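You operate a simulated robot arm through the tools that you are given. There is no shell and no other tool. Be economical: measure what you need, move in short steps, check, and stop when the job is done.

The job below is to be done with a simulated robot arm. You get a single attempt, and the scene is never put back.

TASK
Put the black roll on the top of the long shelf away on the top of the brown bench. Take the black valve cap and put it on top of the solder reel. Fetch the grey tile and set it on the counter of the grey rack. Take the green reel and leave it on the counter of the grey rack. The order is free.

Only the result counts: the job must be done as asked and must still hold three seconds after the hand-in. Knocking over, shifting, dropping, spilling or breaking anything else fails it. Lids that push on must go on centred and level and be pressed home; caps that screw on are set level and turned clockwise until they are tight.

THE ROBOT
A 7-joint arm with a vacuum gripper on a trunk, on a base that drives. Base frame: it is fixed to the floor where the robot stands at the start and does not move with it; the origin is under the middle of the robot, x ahead of it, y to its left, z up; the surface under the hand at the start is at about z = 0.78. Units: m, rad, N and s.
With the tool pointing down near the work surface it reaches from about 0.1 to 0.62 m from the robot's upright axis, wherever it stands. Its first joint turns from -1.204 to 3.002 rad. Places, roughly: black roll (6x6x3 cm) [0.5, -0.1, 0.8]; black valve cap (5x5x4 cm) [1.2, -2.5, 0.8]; counter of the grey rack [-1.5, 1.2, 0.9]; green reel (8x8x6 cm) [-1.7, -2.5, 0.8]; grey tile (10x10x1 cm) [-1.6, -2.3, 0.8]; solder reel (13x6x4 cm) [3.3, -2.3, 0.8]; top of the brown bench [1.5, 3.2, 0.8]. Payload 1.06 kg.
Tool frame: the origin (TCP) lies in the middle of the cups' lips, and z points out of the cups. The gripper has 1 cup of 0.024 m across, covering 0.024 by 0.024 m (tool x, y); the bellows give 0.008 m. With the vacuum on, a cup seals on a smooth face that it is pressed against (1 to 4 N); it does not hold porous or soft things. The pull reaches 23 N.
Orientation is that of the tool frame in the base frame, as a unit quaternion [x, y, z, w]. With the cups facing straight down, the tool's x points along the base's -x, its y along +y and its z along -z.

THE INTERFACE
- The arm moves only by the tool servo_tool. Its argument "motion" is a list of rows, each an object (a shift or turn left out is 0, a gripper value left out holds the last) with "valve": the vacuum: 1 switches it on, 0 off; "dp": the shift along the base's x, y, z in units of 20 mm (1.0 is 20 mm), a list of three; "angular": the turn, a rotation vector about the base's x, y, z in units of 4 degrees (1.0 is 4 degrees), a list of three. In form: [{"valve": valve, "dp": [dx, dy, dz], "angular": [ax, ay, az]}, ...]. A call has 1 to 12 rows; each row shifts and turns the commanded pose from where the row before left it. A call with a number of a shift or a turn outside -1 to 1 is refused whole. A row lasts 0.2 s, in which the tool goes at most 0.05 m and 0.15 rad; a call with a longer step from one row to the next is refused whole, and so is a gripper value outside its range. Where a pose cannot be reached the arm comes as near as it can. A force on the tool above 40 N (or 10 N above the force at the start of the call, whichever is more), or a blocked arm, ends the call early, and 0.2 s more pass. The pull builds up within a second once a cup has sealed. Time passes only in rows, and 0.2 s behind the last, so rows that do not move give it time. The reply holds the time, the measured pose of the TCP, the force on the tool along the base axes and the pull of the vacuum, in the units named above and with some noise, with the torque about the TCP (base axes, N m) and any sound that the robot's microphone picked up.
- Cameras (640 x 400 px; columns grow to the right, rows downward): "scene" is now at [0.1853, -0.0161, 1.1686]; the picture's right is [-0.17, -0.98, 0.00], its down [-0.49, 0.09, -0.86] and it looks along [0.85, -0.15, -0.50] (base axes); focal length 287 px, centre (320, 200). "wrist" rides on the gripper at [0.078, 0.019, -0.096] in the tool frame; the picture's right is [-0.24, 0.97, 0.00], its down [-0.71, -0.17, -0.69] and it looks along [-0.67, -0.16, 0.73] (tool axes); focal length 243 px, centre (320, 200). There is no depth. A picture from a camera that has moved, and an enlarged one, comes with that camera's place and axes in the base frame and with its lens.
- capture(camera): a new picture of that camera. The clock stands still meanwhile.
- raise_lower(by): slides the trunk up (or, below 0, down) by that many m; the arm and the scene camera ride with it, the base frame stays. It gives what a move gives, with no picture.
- base_move(legs): drives the robot by 1 to 6 legs, each [ahead, left, turn to the left] in m, m and rad, along the robot's own axes; the way and the turn of a leg run together, so that a leg with both is an arc; at most 1.5 m and 3.142 rad a leg. The arm and the cameras ride along, it lands a little off, and it stops where it bumps. It gives what a move gives.
- head_to(pan, tilt): turns the head with the scene camera to pan (to the left, within 1.396 rad either way) and tilt (down, from -0.506 to 1.204), counted from straight ahead of the robot. It gives what a move gives.
- inspect(camera, box): a new picture of the part [left, top, right, bottom] of that camera's present view, enlarged. The clock stands still meanwhile.
- close_job(): hands the job in; it is judged then, once.

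Go step by step. Nothing tells you exact positions but the pictures and the camera data: compare them with the known pose of the tool, close in by small moves and look again before you grip or let go. The budget is 165 turns and 108 pictures, counting those below and the enlarged ones. Unless the task says otherwise, let go and move clear before handing in, and close with one line.

The tools are called as a command line: name --argument value ..., lists and objects as JSON in quotes. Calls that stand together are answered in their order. servo_tool: Moves the arm, as the interface text tells. Its arguments: {"type":"object","properties":{"motion":{"type":"array","items":{"type":"object","properties":{"valve":{"type":"number"},"dp":{"type":"array","items":{"type":"number"}},"angular":{"type":"array","items":{"type":"number"}}}}}},"required":["motion"]} The other tools are called the same way: raise_lower (by) slides the trunk up or down; base_move (legs) drives the base; head_to (pan, tilt) turns the head that bears the scene camera; capture (camera) takes a picture; inspect (camera, box) takes an enlarged picture of a part of a camera's view; close_job () hands the job in.

At the start:

```text
time_s: 0.0
tool_pos: [0.3985, 0.0029, 1.0118]
orientation: [0.0, 1.0, 0.0, 0.0]
ft_force: [0.1, 0.0, -0.6]
moment: [0.02, 0.0, -0.01]
pull: 0.2
trunk travel left (down, up): [-0.325, 0.167]
robot x, y, heading: [-0.0005, 0.001, 0.001]
head pan, tilt: [-0.176, 0.527]
```

scene: 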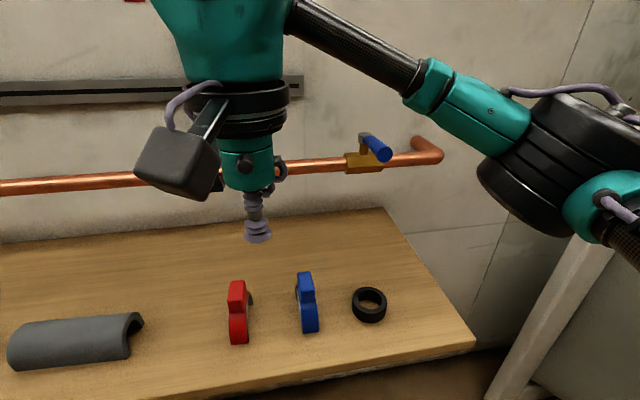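
wrist: 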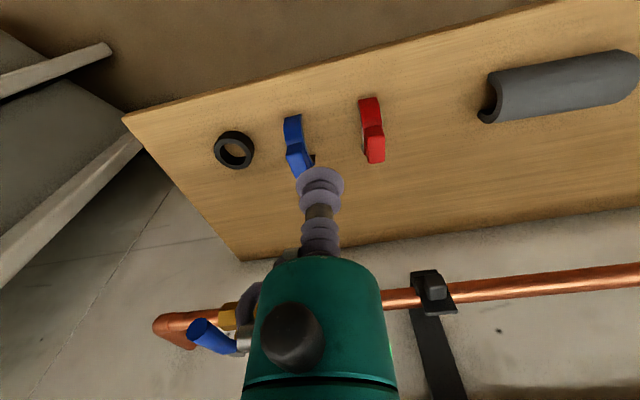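

The black roll looks like a ring near [0.48, -0.145]; I'll look closer at it before choosing a grip point.

inspect --camera "scene" --box '[290, 250, 450, 350]'

inspect --camera "wrist" --box '[160, 90, 320, 190]'

```text
4.00 times, centred on (370, 300) of scene
camera zoom: at [0.1853, -0.0161, 1.1686], right [-0.17, -0.98, 0.0], down [-0.49, 0.09, -0.86], along [0.85, -0.15, -0.5], focal length 1146 px, centre (120, -200)
```

zoom: 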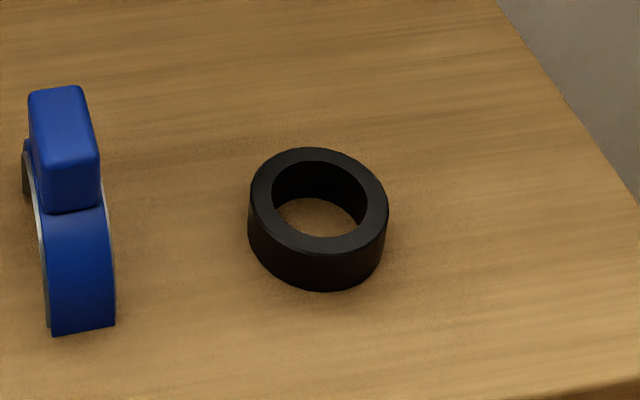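

```text
4.00 times, centred on (240, 140) of wrist
camera zoom: at [0.3209, 0.0226, 1.1066], right [0.24, 0.97, 0.0], down [0.71, -0.17, 0.69], along [0.67, -0.16, -0.73], focal length 970 px, centre (640, 440)
```

zoom: 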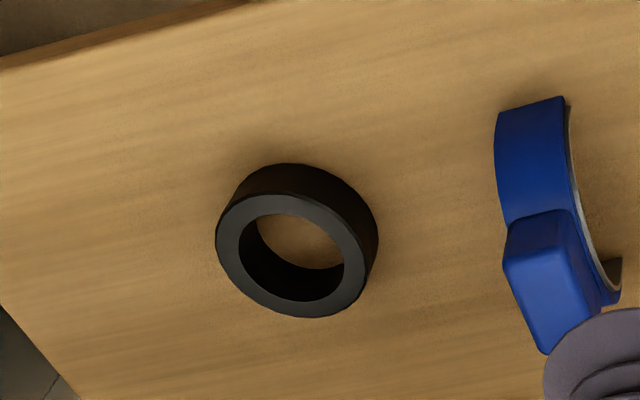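

The roll's rim (~9 mm) is too narrow for the 24 mm cup, so I'll probably grip it from the side with the tool nearly horizontal, coming over the front edge. First I look around for driving room.

head_to --pan 1.35 --tilt 0.3

capture --camera "scene"

head_to --pan -1.35 --tilt 0.3

capture --camera "scene"

```text
time_s: 1.6
tool_pos: [0.3979, 0.003, 1.0112]
orientation: [0.0, 1.0, 0.0, 0.0]
ft_force: [-0.7, -0.1, -0.1]
moment: [-0.02, 0.0, 0.01]
pull: 0.1
trunk travel left (down, up): [-0.325, 0.167]
robot x, y, heading: [0.0011, -0.003, 0.0]
head pan, tilt: [1.349, 0.3]
```

```text
103 pictures are left
camera scene: at [0.117, 0.0908, 1.1895], right [0.98, -0.22, 0.0], down [-0.07, -0.29, -0.96], along [0.21, 0.93, -0.3], focal length 287 px, centre (320, 200)
```

scene: 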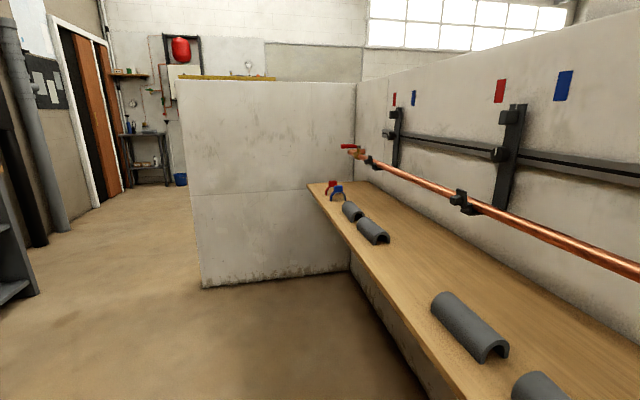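

```text
time_s: 4.0
tool_pos: [0.3982, 0.0019, 1.0101]
orientation: [0.0, 1.0, 0.0, 0.0]
ft_force: [0.1, -0.4, 0.2]
moment: [0.01, -0.02, 0.0]
pull: 0.1
trunk travel left (down, up): [-0.325, 0.167]
robot x, y, heading: [-0.0008, -0.0018, 0.002]
head pan, tilt: [-1.349, 0.3]
```

```text
102 pictures are left
camera scene: at [0.1169, -0.0914, 1.1895], right [-0.98, -0.22, 0.0], down [-0.07, 0.29, -0.96], along [0.21, -0.93, -0.3], focal length 287 px, centre (320, 200)
```

scene: 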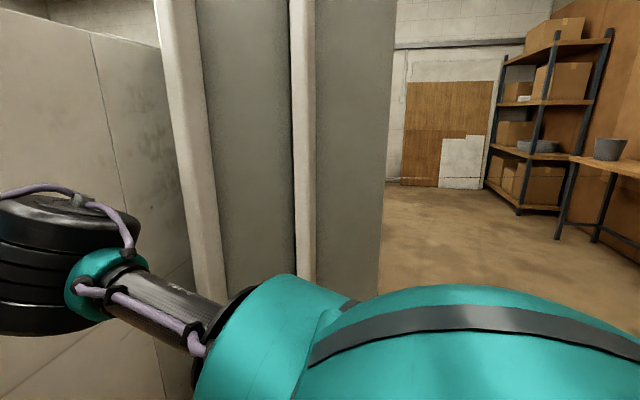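

There is free floor behind me. I back off about 0.3 m, then swing the tool to point forward.

base_move --legs '[[-0.3, -0.1, 0]]'

head_to --pan -0.1 --tilt 0.6

servo_tool --motion '[{"angular": [1, -1, -1]}, {"angular": [1, -1, -1]}, {"angular": [1, -1, -1]}, {"angular": [1, -1, -1]}, {"angular": [1, -1, -1]}, {"angular": [1, -1, -1]}, {"angular": [1, -1, -1]}, {"angular": [1, -1, -1]}, {"angular": [1, -1, -1]}]'

capture --camera "scene"

```text
time_s: 6.1
tool_pos: [0.1038, -0.0959, 1.0117]
orientation: [-0.002, 1.0, 0.0, 0.002]
ft_force: [0.1, -0.9, 0.2]
moment: [-0.02, -0.01, 0.04]
pull: 0.1
trunk travel left (down, up): [-0.325, 0.167]
robot x, y, heading: [-0.2928, -0.0971, 0.001]
head pan, tilt: [-1.349, 0.3]
```

```text
time_s: 7.5
tool_pos: [0.1024, -0.0953, 1.0127]
orientation: [-0.001, 1.0, 0.0, 0.0]
ft_force: [0.2, -0.4, -0.3]
moment: [0.0, 0.01, -0.02]
pull: 0.1
trunk travel left (down, up): [-0.325, 0.167]
robot x, y, heading: [-0.2972, -0.0982, 0.006]
head pan, tilt: [-0.099, 0.6]
```

```text
time_s: 9.6
tool_pos: [0.1042, -0.0951, 1.0115]
orientation: [0.299, 0.856, 0.298, 0.299]
ft_force: [-0.1, 0.5, -0.3]
moment: [-0.02, 0.06, 0.01]
pull: 0.1
trunk travel left (down, up): [-0.325, 0.167]
robot x, y, heading: [-0.2946, -0.0983, 0.002]
head pan, tilt: [-0.099, 0.6]
```

```text
101 pictures are left
camera scene: at [-0.1101, -0.1082, 1.162], right [-0.1, -1.0, 0.0], down [-0.56, 0.05, -0.83], along [0.82, -0.08, -0.56], focal length 287 px, centre (320, 200)
```

scene: 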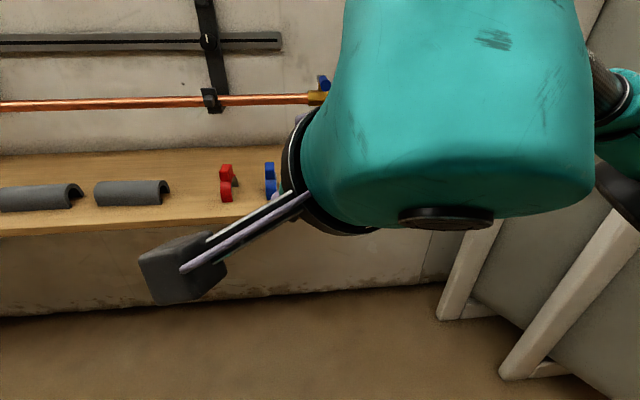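

The turn works; continue to near horizontal with a small downward tilt.

servo_tool --motion '[{"angular": [1, -1, -1]}, {"angular": [1, -1, -1]}, {"angular": [1, -1, -1]}, {"angular": [1, -1, -1]}, {"angular": [1, -1, -1]}, {"angular": [1, -1, -1]}, {"angular": [1, -1, -1]}, {"angular": [1, -1, -1]}, {"angular": [0.33, -0.33, -0.33]}, {"angular": [0, 1, 0]}, {"angular": [0, 1, 0]}]'

capture --camera "scene"

capture --camera "wrist"

```text
time_s: 11.9
tool_pos: [0.1041, -0.0948, 1.011]
orientation: [0.533, 0.533, 0.463, 0.465]
ft_force: [-0.6, 1.1, -0.2]
moment: [-0.01, 0.0, 0.01]
pull: 0.1
trunk travel left (down, up): [-0.325, 0.167]
robot x, y, heading: [-0.2925, -0.0991, 0.003]
head pan, tilt: [-0.099, 0.6]
```

```text
100 pictures are left
camera scene: at [-0.11, -0.1083, 1.162], right [-0.1, -1.0, 0.0], down [-0.56, 0.05, -0.83], along [0.82, -0.08, -0.56], focal length 287 px, centre (320, 200)
```

scene: 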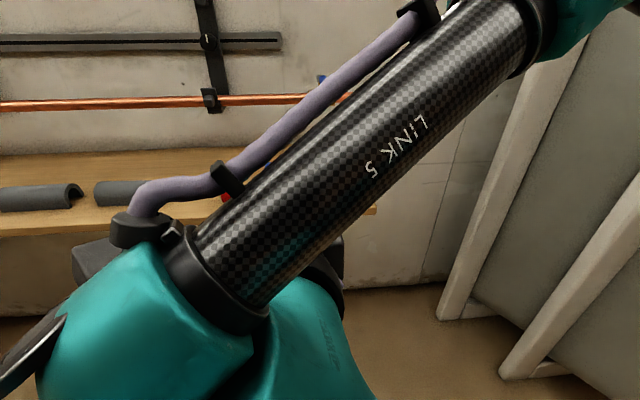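

```text
99 pictures are left
camera wrist: at [0.0129, -0.0159, 1.0431], right [0.14, -0.23, 0.96], down [-0.7, -0.71, -0.07], along [0.7, -0.67, -0.26], focal length 243 px, centre (320, 200)
```

wrist: 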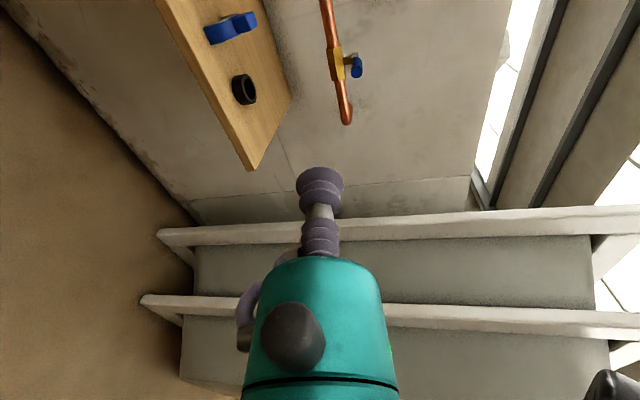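

The roll triangulates to about [0.47, -0.146]. I lower the trunk so the tool axis is at ring height, still clear in front of the shelf, and align sideways.

raise_lower --by -0.2

servo_tool --motion '[{"dp": [1, -1, 0]}, {"dp": [1, -1, 0]}, {"dp": [1, -0.5, 0]}, {"dp": [1, 0, 0]}, {"dp": [1, 0, 0]}, {"dp": [1, 0, 0]}, {"dp": [1, 0, 0]}, {"dp": [1, 0, 0]}, {"dp": [1, 0, 0]}, {"dp": [1, 0, 0]}, {"dp": [1, 0, 0]}]'

capture --camera "wrist"

capture --camera "scene"

```text
time_s: 14.1
tool_pos: [0.1251, -0.102, 0.7953]
orientation: [0.55, 0.53, 0.443, 0.469]
ft_force: [-0.3, -0.3, -0.3]
moment: [-0.02, -0.02, -0.02]
pull: 0.2
trunk travel left (down, up): [-0.125, 0.367]
robot x, y, heading: [-0.2953, -0.0988, 0.004]
head pan, tilt: [-0.099, 0.6]
```

```text
time_s: 16.5
tool_pos: [0.3332, -0.1444, 0.798]
orientation: [0.54, 0.543, 0.454, 0.455]
ft_force: [0.3, 0.3, -0.1]
moment: [-0.01, -0.02, 0.0]
pull: 0.1
trunk travel left (down, up): [-0.125, 0.367]
robot x, y, heading: [-0.2914, -0.104, 0.006]
head pan, tilt: [-0.099, 0.6]
```

```text
98 pictures are left
camera wrist: at [0.244, -0.0658, 0.8328], right [0.17, -0.23, 0.96], down [-0.7, -0.71, -0.05], along [0.69, -0.67, -0.28], focal length 243 px, centre (320, 200)
```

wrist: 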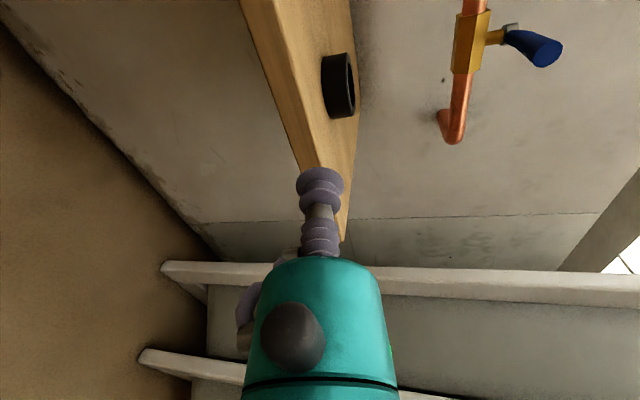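

```text
97 pictures are left
camera scene: at [-0.0529, -0.1081, 0.9527], right [-0.1, -1.0, 0.0], down [-0.56, 0.05, -0.83], along [0.82, -0.08, -0.56], focal length 287 px, centre (320, 200)
```

scene: 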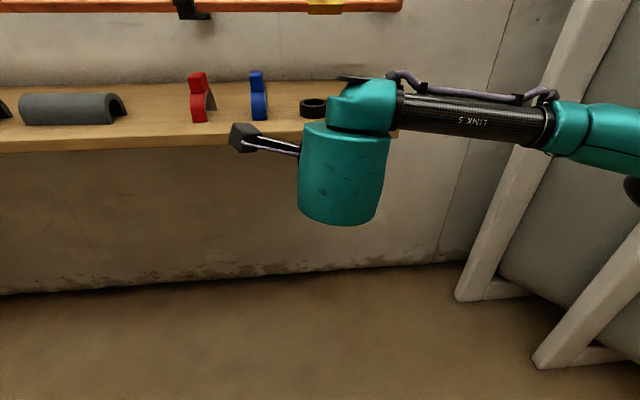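

Aligned with the ring (z≈0.795, y≈-0.144). I advance to just short of it, then creep in with vacuum on.

servo_tool --motion '[{"dp": [1, 0, 0]}, {"dp": [1, 0, 0]}, {"dp": [1, 0, 0]}, {"dp": [1, 0, 0]}, {"dp": [0.4, 0, -0.05], "valve": 1}]'

capture --camera "wrist"

```text
time_s: 17.7
tool_pos: [0.4211, -0.146, 0.7967]
orientation: [0.541, 0.542, 0.455, 0.454]
ft_force: [-0.7, 0.8, -0.1]
moment: [0.01, -0.01, 0.02]
pull: 0.0
trunk travel left (down, up): [-0.125, 0.367]
robot x, y, heading: [-0.2926, -0.1006, 0.001]
head pan, tilt: [-0.099, 0.6]
```

```text
96 pictures are left
camera wrist: at [0.3317, -0.0668, 0.8316], right [0.17, -0.23, 0.96], down [-0.7, -0.71, -0.05], along [0.69, -0.67, -0.28], focal length 243 px, centre (320, 200)
```

wrist: 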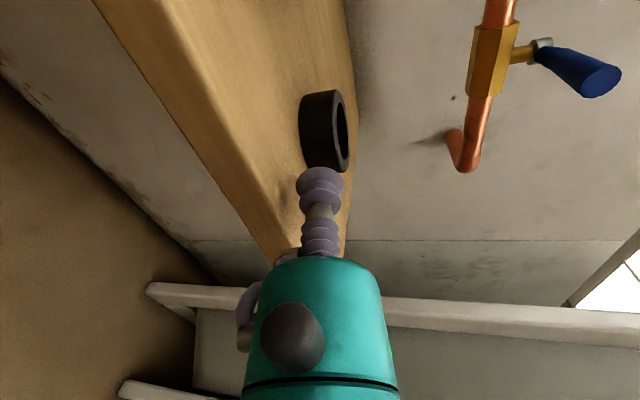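

Close; creep forward with small steps, watching force and pull.

servo_tool --motion '[{"dp": [0.4, 0.1, 0]}, {"dp": [0.4, 0.05, 0]}, {"dp": [0.3, 0, 0]}, {"dp": [0.2, 0, 0]}, {"dp": [0.2, 0, 0]}, {}, {}]'

inspect --camera "wrist" --box '[240, 60, 400, 260]'

```text
time_s: 19.3
tool_pos: [0.4505, -0.1412, 0.7966]
orientation: [0.541, 0.543, 0.454, 0.455]
ft_force: [0.3, 0.3, -0.7]
moment: [-0.01, -0.01, 0.04]
pull: 0.0
trunk travel left (down, up): [-0.125, 0.367]
robot x, y, heading: [-0.2927, -0.0994, 0.006]
head pan, tilt: [-0.099, 0.6]
```

```text
2.00 times, centred on (320, 160) of wrist
camera zoom: at [0.3616, -0.0631, 0.832], right [0.17, -0.23, 0.96], down [-0.7, -0.71, -0.05], along [0.69, -0.67, -0.28], focal length 485 px, centre (320, 280)
```

zoom: 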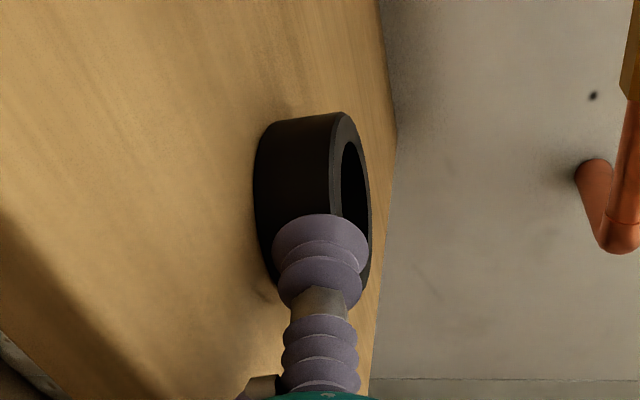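

The cup looks a few mm high on the ring, with no contact force yet. I lower ~3.5 mm and press on.

servo_tool --motion '[{"dp": [-0.2, 0, -0.18]}, {"dp": [0.3, 0, 0]}, {"dp": [0.2, 0, 0]}, {"dp": [0.2, 0, 0]}, {"dp": [0.2, 0, 0]}, {}, {}]'

inspect --camera "wrist" --box '[240, 60, 400, 260]'

```text
time_s: 20.9
tool_pos: [0.4658, -0.1428, 0.7935]
orientation: [0.541, 0.543, 0.454, 0.455]
ft_force: [0.6, 0.2, -0.2]
moment: [0.01, 0.04, -0.02]
pull: 0.1
trunk travel left (down, up): [-0.125, 0.367]
robot x, y, heading: [-0.2947, -0.0974, 0.002]
head pan, tilt: [-0.099, 0.6]
```

```text
2.00 times, centred on (320, 160) of wrist
camera zoom: at [0.3759, -0.0628, 0.8276], right [0.17, -0.23, 0.96], down [-0.7, -0.71, -0.05], along [0.69, -0.67, -0.28], focal length 485 px, centre (320, 280)
```

zoom: 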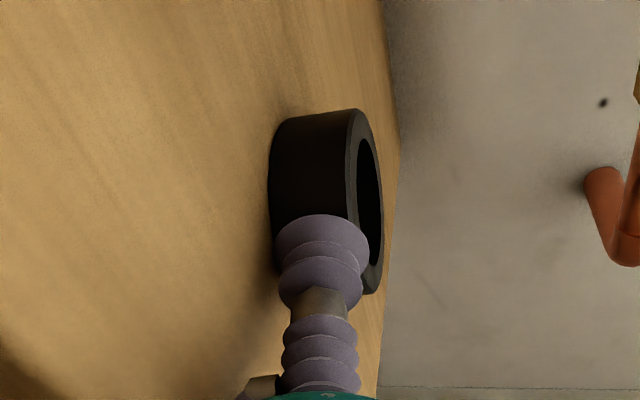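

The ring just slid under the light push without sealing. I back off 2 cm, tilt 4° more, and push quickly so that inertia and friction give enough contact force.

servo_tool --motion '[{"dp": [-0.8, 0, 0.1], "angular": [0, 1, 0]}, {"dp": [-0.2, 0, 0.1]}, {}, {"dp": [1, 0, -0.1], "valve": 1}, {"dp": [1, 0, -0.15]}, {}, {}, {}, {}]'

inspect --camera "wrist" --box '[240, 60, 400, 260]'

```text
time_s: 22.9
tool_pos: [0.4849, -0.142, 0.7917]
orientation: [0.557, 0.558, 0.435, 0.435]
ft_force: [0.6, 0.1, 0.8]
moment: [-0.03, -0.01, -0.02]
pull: 0.1
trunk travel left (down, up): [-0.125, 0.367]
robot x, y, heading: [-0.2946, -0.1017, 0.004]
head pan, tilt: [-0.099, 0.6]
```

```text
2.00 times, centred on (320, 160) of wrist
camera zoom: at [0.398, -0.0635, 0.833], right [0.24, -0.23, 0.94], down [-0.7, -0.71, 0.0], along [0.67, -0.67, -0.33], focal length 485 px, centre (320, 280)
```

zoom: 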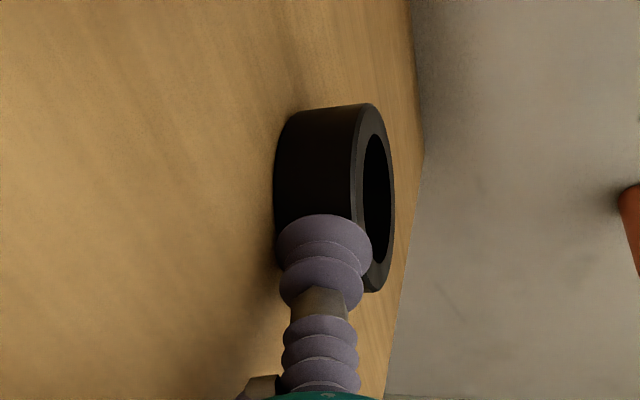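

The cup is hardly larger-faced than the ring's height, so I need a truly horizontal, centred contact near the edge. I'll hook the tip into the ring's hole at a steep tilt and drag the ring back toward the front edge; first retreat, rise and tilt.

servo_tool --motion '[{"valve": 0, "dp": [-1, 0, 0.3]}, {"dp": [-1, 0, 1], "angular": [0, 1, 0]}, {"dp": [0, 0, 1], "angular": [0, 1, 0]}, {"dp": [0, 0, 1], "angular": [0, 1, 0]}, {"angular": [0, 1, 0]}, {"angular": [0, 1, 0]}, {"angular": [0, 1, 0]}, {"angular": [0, 1, 0]}, {"angular": [0, 1, 0]}]'

capture --camera "wrist"

capture --camera "scene"

```text
time_s: 24.9
tool_pos: [0.4451, -0.1426, 0.8589]
orientation: [0.656, 0.656, 0.264, 0.265]
ft_force: [-0.3, -0.2, -0.4]
moment: [-0.04, -0.01, 0.01]
pull: 0.0
trunk travel left (down, up): [-0.125, 0.367]
robot x, y, heading: [-0.2946, -0.0968, 0.005]
head pan, tilt: [-0.099, 0.6]
```

```text
92 pictures are left
camera wrist: at [0.3936, -0.0635, 0.94], right [0.7, -0.23, 0.67], down [-0.6, -0.71, 0.38], along [0.39, -0.67, -0.64], focal length 243 px, centre (320, 200)
```

wrist: 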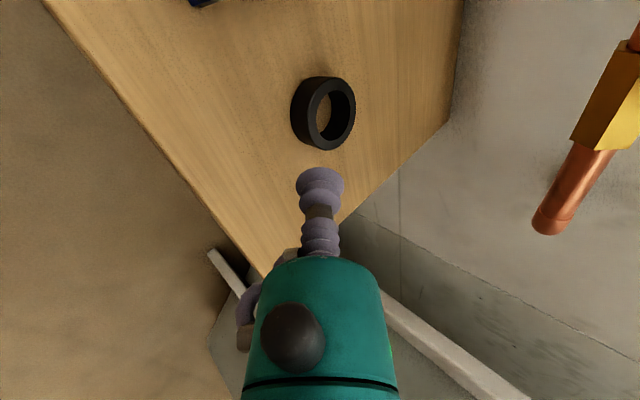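

```text
91 pictures are left
camera scene: at [-0.0529, -0.1081, 0.9527], right [-0.1, -1.0, 0.0], down [-0.56, 0.05, -0.83], along [0.82, -0.08, -0.56], focal length 287 px, centre (320, 200)
```

scene: 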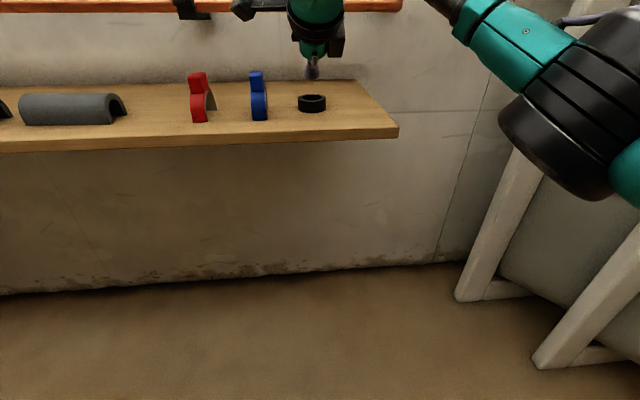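

Ring centre is now about [0.513, -0.1425]. I move the tilted tip over the hole and lower it in.

servo_tool --motion '[{"dp": [1, 0, 0]}, {"dp": [1, 0, 0]}, {"dp": [1, 0, 0]}, {"dp": [0.68, 0, 0]}, {"dp": [0, 0, -1]}, {"dp": [0, 0, -0.9]}, {"dp": [0, 0, -0.6]}, {"dp": [0, 0, -0.4]}]'

inspect --camera "wrist" --box '[240, 60, 400, 260]'

```text
time_s: 26.7
tool_pos: [0.4855, -0.1416, 0.8006]
orientation: [0.655, 0.656, 0.266, 0.265]
ft_force: [-0.3, -0.9, 0.4]
moment: [0.01, 0.01, -0.02]
pull: 0.0
out of reach, approached as far as the arm can: row 3, 4
trunk travel left (down, up): [-0.125, 0.367]
robot x, y, heading: [-0.2977, -0.1024, 0.007]
head pan, tilt: [-0.099, 0.6]
```

```text
2.00 times, centred on (320, 160) of wrist
camera zoom: at [0.4343, -0.064, 0.8824], right [0.7, -0.23, 0.68], down [-0.6, -0.71, 0.37], along [0.39, -0.67, -0.64], focal length 485 px, centre (320, 280)
```

zoom: 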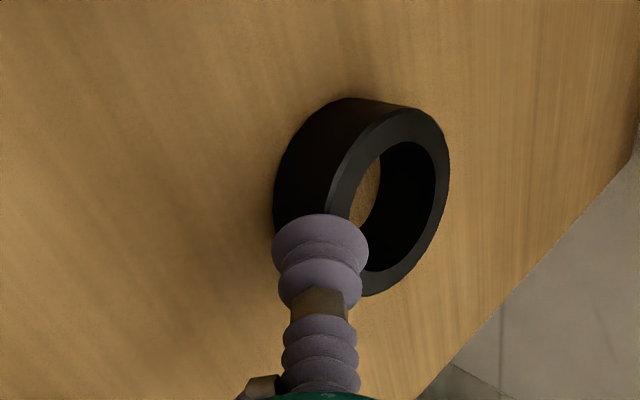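

Out of reach by a few cm; I rise and drive the base 0.1 m forward.

servo_tool --motion '[{"dp": [0, 0, 1]}, {"dp": [-1, 0, 1]}, {"dp": [-1, 0, 1]}, {"dp": [-1, 0, 0]}]'

base_move --legs '[[0.1, 0, 0]]'

capture --camera "wrist"

```text
time_s: 27.7
tool_pos: [0.4272, -0.1425, 0.8602]
orientation: [0.655, 0.656, 0.264, 0.265]
ft_force: [-0.6, 0.0, -0.2]
moment: [0.0, -0.01, 0.0]
pull: 0.1
trunk travel left (down, up): [-0.125, 0.367]
robot x, y, heading: [-0.2929, -0.0957, 0.01]
head pan, tilt: [-0.099, 0.6]
```

```text
time_s: 28.9
tool_pos: [0.5246, -0.1419, 0.8592]
orientation: [0.654, 0.657, 0.264, 0.265]
ft_force: [0.0, 0.0, 0.2]
moment: [-0.02, 0.02, 0.01]
pull: 0.1
trunk travel left (down, up): [-0.125, 0.367]
robot x, y, heading: [-0.1973, -0.1, 0.001]
head pan, tilt: [-0.099, 0.6]
```

```text
89 pictures are left
camera wrist: at [0.4724, -0.0631, 0.9419], right [0.7, -0.23, 0.68], down [-0.6, -0.71, 0.37], along [0.39, -0.67, -0.64], focal length 243 px, centre (320, 200)
```

wrist: 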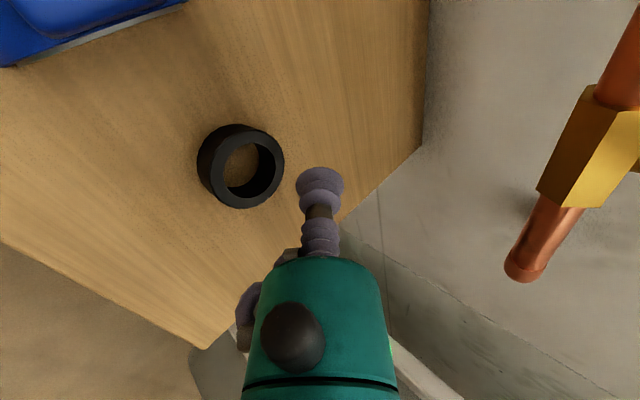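

The camera housing would come near the blue clamp if I lowered now, so I first spin the tool about its own axis to swing the camera up and away.

servo_tool --motion '[{"angular": [0.967, 0, -1]}, {"angular": [0.967, 0, -1]}, {"angular": [0.967, 0, -1]}, {"angular": [0.967, 0, -1]}, {"angular": [0.967, 0, -1]}, {"angular": [0.967, 0, -1]}, {"angular": [0.967, 0, -1]}, {"angular": [0.967, 0, -1]}, {"angular": [0.967, 0, -1]}, {"angular": [0.967, 0, -1]}, {"angular": [0.967, 0, -1]}, {"angular": [0.967, 0, -1]}]'

capture --camera "wrist"

capture --camera "scene"

```text
time_s: 31.5
tool_pos: [0.5236, -0.1417, 0.8588]
orientation: [0.908, 0.187, 0.368, 0.075]
ft_force: [-0.2, -0.4, -0.6]
moment: [0.02, 0.0, 0.0]
pull: 0.1
trunk travel left (down, up): [-0.125, 0.367]
robot x, y, heading: [-0.1949, -0.097, 0.001]
head pan, tilt: [-0.099, 0.6]
```

```text
88 pictures are left
camera wrist: at [0.5158, -0.1278, 0.9833], right [0.12, -0.99, 0.12], down [-0.99, -0.12, -0.01], along [0.02, -0.11, -0.99], focal length 243 px, centre (320, 200)
```

wrist: 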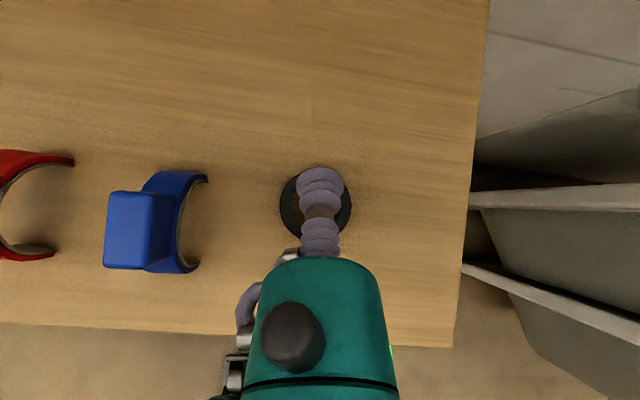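

```text
87 pictures are left
camera scene: at [0.0438, -0.1075, 0.9528], right [-0.1, -1.0, 0.0], down [-0.56, 0.05, -0.83], along [0.82, -0.08, -0.56], focal length 287 px, centre (320, 200)
```

scene: 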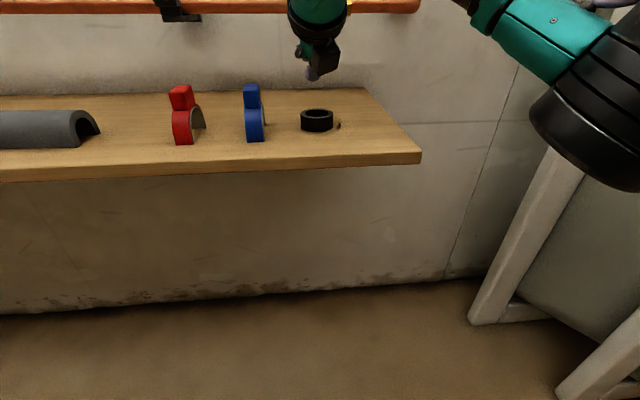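

Now I see straight down on the ring, centred about [0.515, -0.145]. I lower the tip into the hole.

servo_tool --motion '[{"dp": [-0.12, -0.12, -1]}, {"dp": [0, 0, -0.8]}, {"dp": [0, 0, -0.5]}, {"dp": [0, 0, -0.4]}, {"dp": [0, 0, -0.2]}]'

inspect --camera "wrist" --box '[240, 120, 400, 240]'

inspect --camera "scene" --box '[240, 50, 400, 150]'

```text
time_s: 32.7
tool_pos: [0.5212, -0.1433, 0.8037]
orientation: [0.907, 0.188, 0.369, 0.075]
ft_force: [-0.7, 1.3, 4.3]
moment: [0.0, 0.05, -0.01]
pull: 0.0
trunk travel left (down, up): [-0.125, 0.367]
robot x, y, heading: [-0.1993, -0.1002, 0.003]
head pan, tilt: [-0.099, 0.6]
```

```text
3.33 times, centred on (320, 180) of wrist
camera zoom: at [0.5124, -0.1298, 0.9278], right [0.12, -0.99, 0.12], down [-0.99, -0.13, -0.01], along [0.03, -0.11, -0.99], focal length 809 px, centre (320, 267)
```

zoom: 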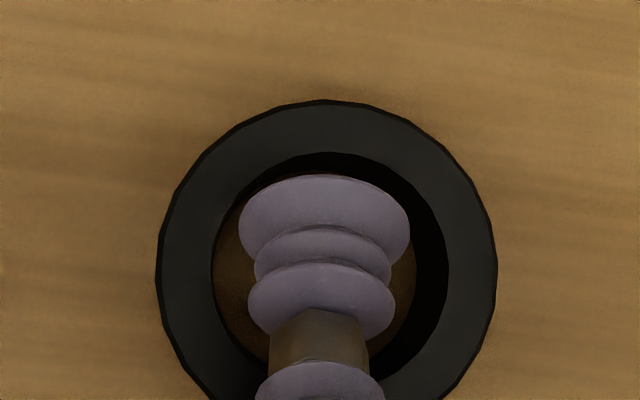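

```text
4.00 times, centred on (320, 100) of scene
camera zoom: at [0.0433, -0.1075, 0.953], right [-0.1, -1.0, 0.0], down [-0.56, 0.05, -0.83], along [0.82, -0.08, -0.56], focal length 1146 px, centre (320, 600)
```

zoom: 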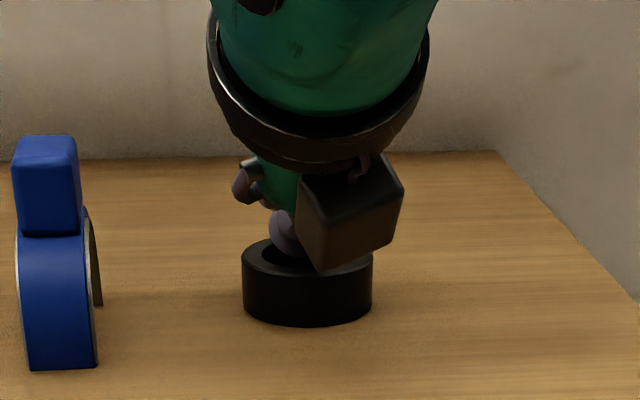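

The ring measures ~53 mm OD, 36 mm ID, ~22 mm tall. Before more elaborate ideas, I'll turn the tool vertical and test whether it seals on the rim at all.

servo_tool --motion '[{"dp": [0, 0, 1]}, {"dp": [0, 0, 1], "angular": [0, 1, 0]}, {"dp": [0, 0, 0.5], "angular": [0, 1, 0]}, {"angular": [0, 1, 0]}, {"angular": [0, 1, 0]}, {"angular": [0, 1, 0]}, {"angular": [0, 1, 0]}, {"angular": [0, 1, 0]}, {"angular": [0, 1, 0]}, {"angular": [0, 1, 0]}, {"angular": [0, 1, 0]}, {"angular": [0, 1, 0]}]'

capture --camera "wrist"

inspect --camera "scene" --box '[240, 70, 400, 170]'

```text
time_s: 35.3
tool_pos: [0.468, -0.1575, 0.8283]
orientation: [0.979, 0.201, 0.041, 0.006]
ft_force: [-0.4, 0.6, 0.8]
moment: [-0.04, -0.02, -0.02]
pull: 0.2
out of reach, approached as far as the arm can: row 7, 9, 10, 12
trunk travel left (down, up): [-0.125, 0.367]
robot x, y, heading: [-0.1948, -0.0991, 0.007]
head pan, tilt: [-0.099, 0.6]
```

```text
84 pictures are left
camera wrist: at [0.542, -0.1443, 0.9299], right [0.17, -0.99, 0.01], down [-0.77, -0.13, 0.62], along [-0.61, -0.11, -0.78], focal length 243 px, centre (320, 200)
```

wrist: 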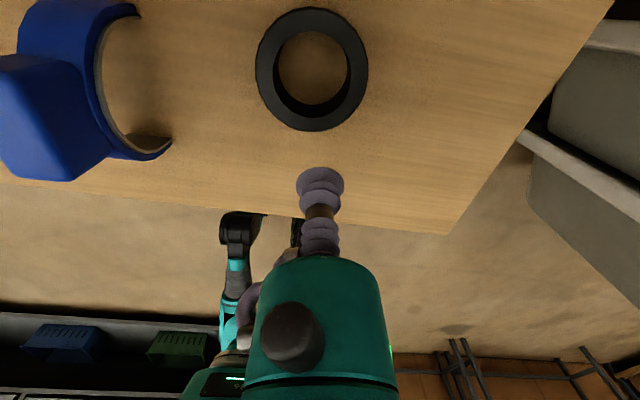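

```text
4.00 times, centred on (320, 120) of scene
camera zoom: at [0.0438, -0.1075, 0.9528], right [-0.1, -1.0, 0.0], down [-0.56, 0.05, -0.83], along [0.82, -0.08, -0.56], focal length 1146 px, centre (320, 520)
```

zoom: 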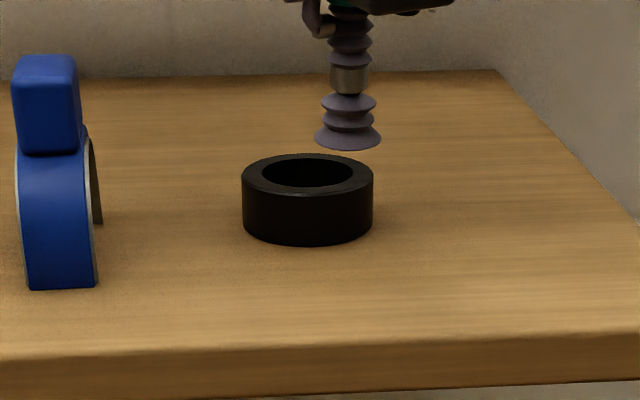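

The low trunk limits the arm; I raise the trunk and then test the rim from above.

raise_lower --by 0.2

servo_tool --motion '[{"dp": [0, 0, -1], "angular": [0, 0.5, 0]}, {"dp": [0, 0, -1], "angular": [0, 0.5, 0]}, {"dp": [0, 0, -1]}]'

capture --camera "wrist"

```text
time_s: 37.4
tool_pos: [0.4173, -0.1586, 1.1359]
orientation: [0.97, 0.2, 0.136, 0.026]
ft_force: [0.2, 0.9, 0.5]
moment: [0.0, 0.01, 0.02]
pull: 0.1
trunk travel left (down, up): [-0.325, 0.167]
robot x, y, heading: [-0.1977, -0.0987, 0.003]
head pan, tilt: [-0.099, 0.6]
```

```text
time_s: 38.2
tool_pos: [0.4172, -0.1588, 1.0756]
orientation: [0.974, 0.202, 0.102, 0.019]
ft_force: [-0.5, 0.1, -0.1]
moment: [0.0, 0.0, 0.01]
pull: 0.0
trunk travel left (down, up): [-0.325, 0.167]
robot x, y, heading: [-0.1968, -0.0979, 0.001]
head pan, tilt: [-0.099, 0.6]
```

```text
82 pictures are left
camera wrist: at [0.4756, -0.1442, 1.1854], right [0.17, -0.99, 0.03], down [-0.84, -0.13, 0.52], along [-0.51, -0.11, -0.85], focal length 243 px, centre (320, 200)
```

wrist: 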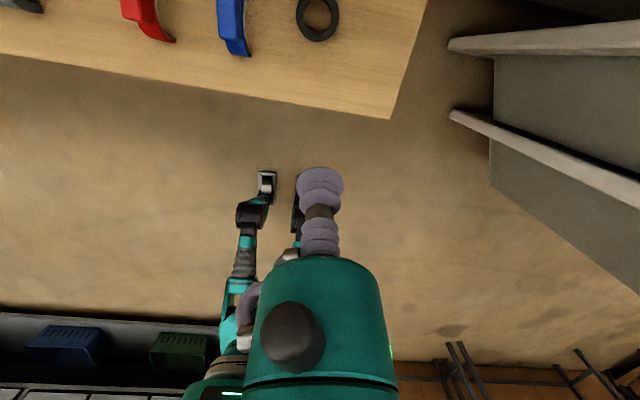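

I finish levelling the tool and move above the ring's near rim.

servo_tool --motion '[{"dp": [0.5, 0.3, -1], "angular": [0, 1, 0]}, {"dp": [0.5, 0.4, -1], "angular": [0, 1, 0]}, {"dp": [0.5, 0, -1], "angular": [0, 0.95, 0]}, {"dp": [0.5, 0, -1]}, {"dp": [0.5, 0, -1]}, {"dp": [0.5, 0, -1]}, {"dp": [0.5, 0, -1]}, {"dp": [0.3, 0, -1]}, {"dp": [0, 0, -1]}, {"dp": [0, 0, -1]}, {"dp": [0, 0, -1]}, {"dp": [0, 0, -1]}]'

capture --camera "wrist"

```text
time_s: 40.8
tool_pos: [0.4385, -0.1544, 0.8632]
orientation: [0.979, 0.202, 0.002, -0.002]
ft_force: [0.7, 0.6, 0.7]
moment: [-0.02, -0.02, 0.02]
pull: 0.0
out of reach, approached as far as the arm can: row 2, 3, 4, 5, 6, 7, 9
trunk travel left (down, up): [-0.325, 0.167]
robot x, y, heading: [-0.1981, -0.0968, 0.006]
head pan, tilt: [-0.099, 0.6]
```

```text
81 pictures are left
camera wrist: at [0.5183, -0.1395, 0.9581], right [0.17, -0.99, 0.0], down [-0.72, -0.13, 0.68], along [-0.67, -0.11, -0.73], focal length 243 px, centre (320, 200)
```

wrist: 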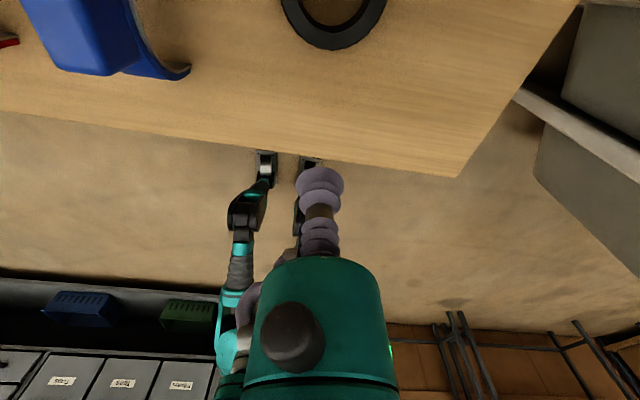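

Too far for the vertical tool; I drive 0.1 m forward.

base_move --legs '[[0.1, 0, 0]]'

servo_tool --motion '[{"dp": [-0.9, 0.5, -0.5]}, {"dp": [-0.9, 0, -0.3]}]'

capture --camera "wrist"

```text
time_s: 42.0
tool_pos: [0.5388, -0.1533, 0.8627]
orientation: [0.979, 0.202, 0.001, -0.003]
ft_force: [0.4, -0.5, 0.1]
moment: [0.04, 0.03, 0.02]
pull: 0.1
trunk travel left (down, up): [-0.325, 0.167]
robot x, y, heading: [-0.1025, -0.0983, -0.002]
head pan, tilt: [-0.099, 0.6]
```

```text
time_s: 42.6
tool_pos: [0.5009, -0.1434, 0.8465]
orientation: [0.979, 0.203, 0.002, -0.002]
ft_force: [0.5, -0.2, -0.3]
moment: [0.01, 0.04, -0.01]
pull: 0.1
trunk travel left (down, up): [-0.325, 0.167]
robot x, y, heading: [-0.099, -0.0957, 0.003]
head pan, tilt: [-0.099, 0.6]
```

```text
80 pictures are left
camera wrist: at [0.5806, -0.1296, 0.942], right [0.17, -0.99, 0.0], down [-0.72, -0.13, 0.68], along [-0.67, -0.11, -0.73], focal length 243 px, centre (320, 200)
```

wrist: 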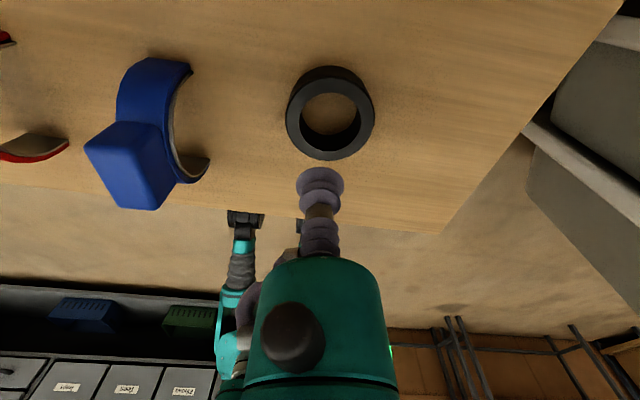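

Ring centre ≈ [0.518, -0.144], top ≈0.803. I press the cup on the near rim with vacuum on as a test.

servo_tool --motion '[{"valve": 1, "dp": [-0.25, -0.05, -1]}, {"dp": [0, 0, -0.8]}, {"dp": [0, 0, -0.4]}, {"dp": [0, 0, -0.2]}, {}, {}, {}]'

inspect --camera "wrist" --box '[240, 100, 400, 220]'

```text
time_s: 44.2
tool_pos: [0.4958, -0.1448, 0.7993]
orientation: [0.979, 0.203, 0.002, -0.003]
ft_force: [2.7, -1.7, 13.1]
moment: [-0.06, -0.09, 0.02]
pull: 22.5
trunk travel left (down, up): [-0.325, 0.167]
robot x, y, heading: [-0.0977, -0.1008, 0.005]
head pan, tilt: [-0.099, 0.6]
```

```text
3.33 times, centred on (320, 160) of wrist
camera zoom: at [0.5764, -0.131, 0.8955], right [0.17, -0.99, 0.0], down [-0.72, -0.13, 0.68], along [-0.67, -0.11, -0.73], focal length 809 px, centre (320, 333)
```

zoom: 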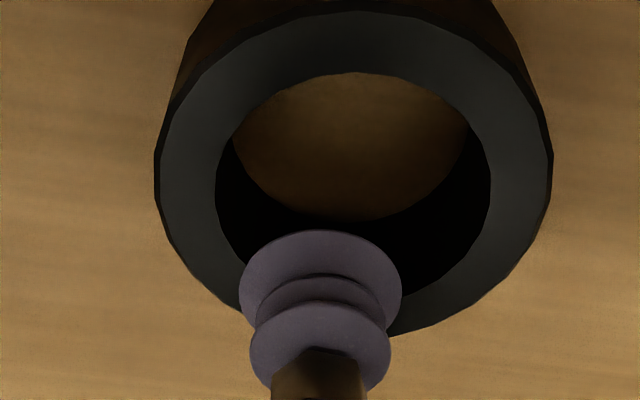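

It sealed on the rim (pull 22.5). I lift it.

servo_tool --motion '[{"dp": [0, 0, 0.3]}, {"dp": [0, 0, 0.7]}, {"dp": [0, 0, 1]}, {"dp": [0, 0, 1]}, {"dp": [0, 0, 1]}, {"dp": [0, 0, 1]}, {"dp": [-1, 0, 1]}, {"dp": [-1, 0, 1]}, {"dp": [-1, 0, 0]}, {"dp": [-1, 0, 0]}, {"dp": [-1, 0, 0]}]'

capture --camera "wrist"

```text
time_s: 46.6
tool_pos: [0.3979, -0.1441, 0.9397]
orientation: [0.979, 0.202, 0.002, -0.002]
ft_force: [0.7, 0.2, -0.7]
moment: [-0.05, -0.03, -0.03]
pull: 22.7
trunk travel left (down, up): [-0.325, 0.167]
robot x, y, heading: [-0.0992, -0.0974, 0.005]
head pan, tilt: [-0.099, 0.6]
```

```text
78 pictures are left
camera wrist: at [0.478, -0.1302, 1.0351], right [0.17, -0.99, 0.0], down [-0.72, -0.13, 0.68], along [-0.67, -0.11, -0.73], focal length 243 px, centre (320, 200)
```

wrist: 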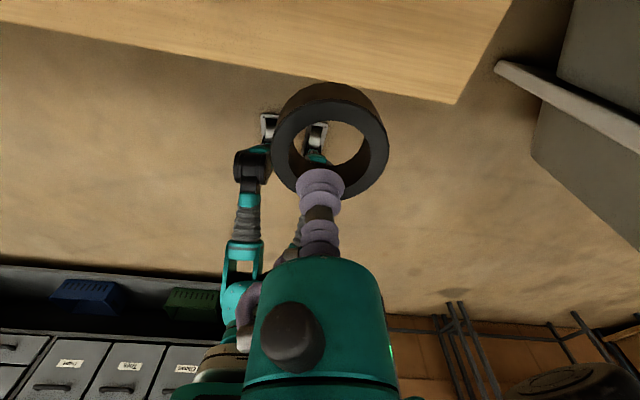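

The roll is held. I back away from the shelf, turn left and look at the passage toward the brown bench.

base_move --legs '[[-0.65, 0, 0], [0, 0, 1.571]]'

head_to --pan -0.3 --tilt 0.3

capture --camera "scene"

head_to --pan 0.8 --tilt 0.4

capture --camera "scene"

```text
time_s: 54.0
tool_pos: [-0.6868, 0.3934, 0.9399]
orientation: [0.571, 0.821, 0.0, -0.003]
ft_force: [0.1, 0.4, -0.9]
moment: [0.01, 0.01, -0.01]
pull: 0.0
trunk travel left (down, up): [-0.325, 0.167]
robot x, y, heading: [-0.7564, -0.0988, 1.522]
head pan, tilt: [-0.099, 0.6]
```

```text
time_s: 54.8
tool_pos: [-0.6876, 0.3924, 0.9386]
orientation: [0.57, 0.822, 0.0, -0.003]
ft_force: [-0.5, -0.7, 1.0]
moment: [-0.02, -0.01, -0.01]
pull: 0.0
trunk travel left (down, up): [-0.325, 0.167]
robot x, y, heading: [-0.7596, -0.1028, 1.526]
head pan, tilt: [-0.3, 0.3]
```

```text
77 pictures are left
camera scene: at [-0.7208, 0.0835, 1.1894], right [0.94, -0.34, 0.0], down [-0.1, -0.28, -0.96], along [0.32, 0.9, -0.3], focal length 287 px, centre (320, 200)
```

scene: 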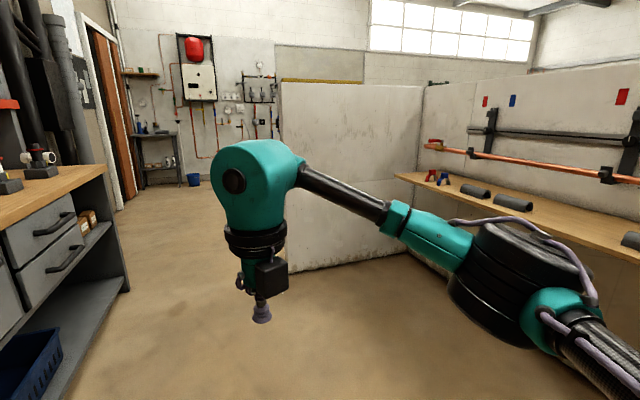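

```text
time_s: 56.1
tool_pos: [-0.6872, 0.3917, 0.9404]
orientation: [0.57, 0.822, 0.0, -0.002]
ft_force: [-0.6, 0.8, -0.1]
moment: [-0.01, 0.0, 0.02]
pull: 0.1
trunk travel left (down, up): [-0.325, 0.167]
robot x, y, heading: [-0.7574, -0.1012, 1.526]
head pan, tilt: [0.799, 0.4]
```

```text
76 pictures are left
camera scene: at [-0.8158, 0.0632, 1.1802], right [0.73, 0.68, 0.0], down [0.27, -0.28, -0.92], along [-0.63, 0.67, -0.39], focal length 287 px, centre (320, 200)
```

scene: 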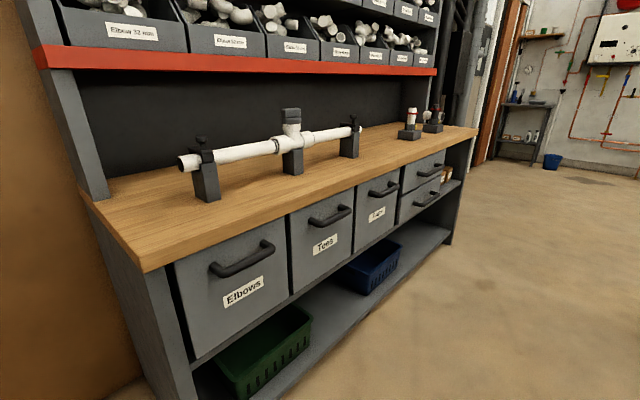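

The pull is gone: the roll was dropped during the drive. I look for where it lies.

head_to --pan -0.6 --tilt 1.0

capture --camera "scene"

head_to --pan -1.39 --tilt 0.7

capture --camera "scene"

capture --camera "wrist"

```text
time_s: 57.6
tool_pos: [-0.6877, 0.394, 0.9398]
orientation: [0.57, 0.821, 0.0, -0.004]
ft_force: [-0.3, -0.5, -0.2]
moment: [-0.02, 0.0, -0.06]
pull: 0.0
trunk travel left (down, up): [-0.325, 0.167]
robot x, y, heading: [-0.7577, -0.0958, 1.523]
head pan, tilt: [-0.6, 1.0]
```

```text
75 pictures are left
camera scene: at [-0.7105, 0.0513, 1.13], right [0.8, -0.6, 0.0], down [-0.51, -0.67, -0.54], along [0.33, 0.43, -0.84], focal length 287 px, centre (320, 200)
```

scene: 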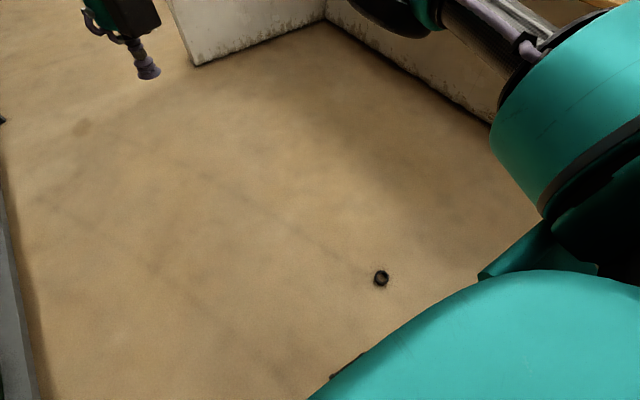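

```text
time_s: 58.8
tool_pos: [-0.6876, 0.3928, 0.9392]
orientation: [0.57, 0.822, 0.0, -0.002]
ft_force: [0.4, -0.5, -0.6]
moment: [-0.01, -0.02, 0.01]
pull: 0.0
trunk travel left (down, up): [-0.325, 0.167]
robot x, y, heading: [-0.7578, -0.1002, 1.525]
head pan, tilt: [-1.389, 0.7]
```

```text
74 pictures are left
camera scene: at [-0.6683, 0.0072, 1.1533], right [0.14, -0.99, 0.0], down [-0.64, -0.09, -0.76], along [0.76, 0.1, -0.64], focal length 287 px, centre (320, 200)
```

scene: 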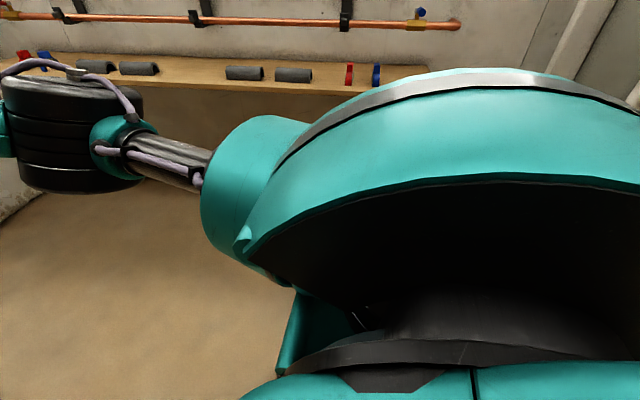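

```text
73 pictures are left
camera wrist: at [-0.6957, 0.4734, 1.0351], right [0.99, 0.12, 0.0], down [0.09, -0.73, 0.68], along [0.08, -0.68, -0.73], focal length 243 px, centre (320, 200)
```

wrist: 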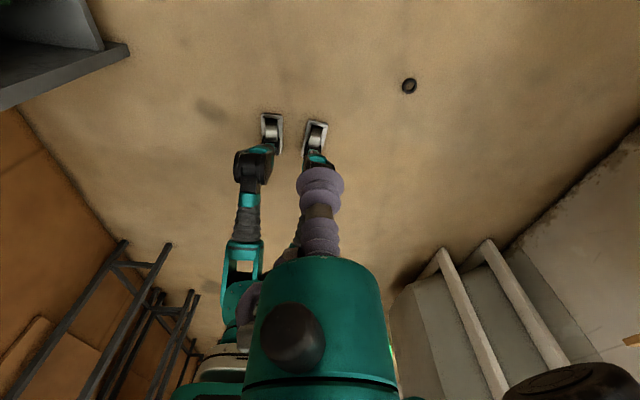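

The roll lies flat on the floor at about [-0.30, 0.187]. I'll position so it's ~0.42 m ahead (facing +y), lower the trunk fully and fetch it from the floor.

base_move --legs '[[0, 0, 0.046], [-0.12, -0.45, 0]]'

raise_lower --by -0.325

head_to --pan 0 --tilt 1.1

capture --camera "scene"

capture --camera "wrist"

```text
time_s: 63.7
tool_pos: [-0.2479, 0.2767, 0.9402]
orientation: [0.552, 0.834, 0.0, -0.003]
ft_force: [-0.2, -0.4, -0.1]
moment: [0.0, 0.0, 0.0]
pull: 0.0
trunk travel left (down, up): [-0.325, 0.167]
robot x, y, heading: [-0.2977, -0.2178, 1.57]
head pan, tilt: [-1.389, 0.7]
```

```text
time_s: 66.9
tool_pos: [-0.248, 0.2766, 0.6143]
orientation: [0.552, 0.834, 0.001, -0.003]
ft_force: [0.4, 0.7, 0.7]
moment: [0.01, 0.03, 0.01]
pull: 0.2
trunk travel left (down, up): [0.0, 0.492]
robot x, y, heading: [-0.2947, -0.2163, 1.567]
head pan, tilt: [-1.389, 0.7]
```

```text
time_s: 68.5
tool_pos: [-0.2483, 0.2765, 0.6146]
orientation: [0.551, 0.834, 0.0, -0.003]
ft_force: [0.1, -0.6, -0.6]
moment: [-0.01, 0.0, 0.0]
pull: 0.1
trunk travel left (down, up): [0.0, 0.492]
robot x, y, heading: [-0.2943, -0.2189, 1.574]
head pan, tilt: [0.0, 1.1]
```

```text
72 pictures are left
camera scene: at [-0.2947, 0.0326, 0.7946], right [1.0, 0.0, 0.0], down [0.0, -0.89, -0.45], along [0.0, 0.45, -0.89], focal length 287 px, centre (320, 200)
```

scene: 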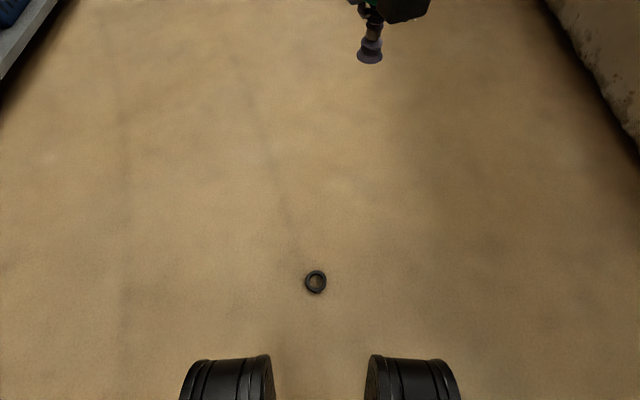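

```text
71 pictures are left
camera wrist: at [-0.2593, 0.3568, 0.7101], right [0.99, 0.16, 0.0], down [0.12, -0.72, 0.68], along [0.11, -0.67, -0.73], focal length 243 px, centre (320, 200)
```

wrist: 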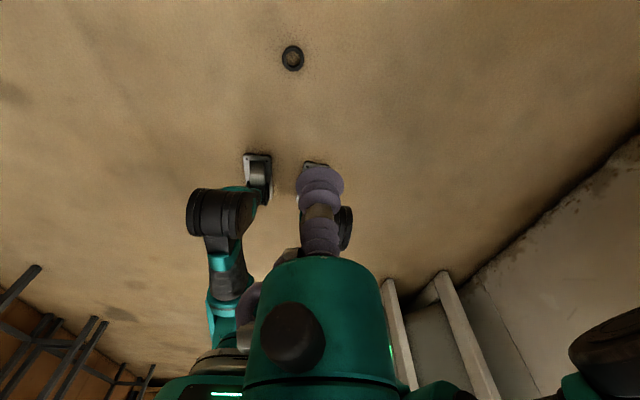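

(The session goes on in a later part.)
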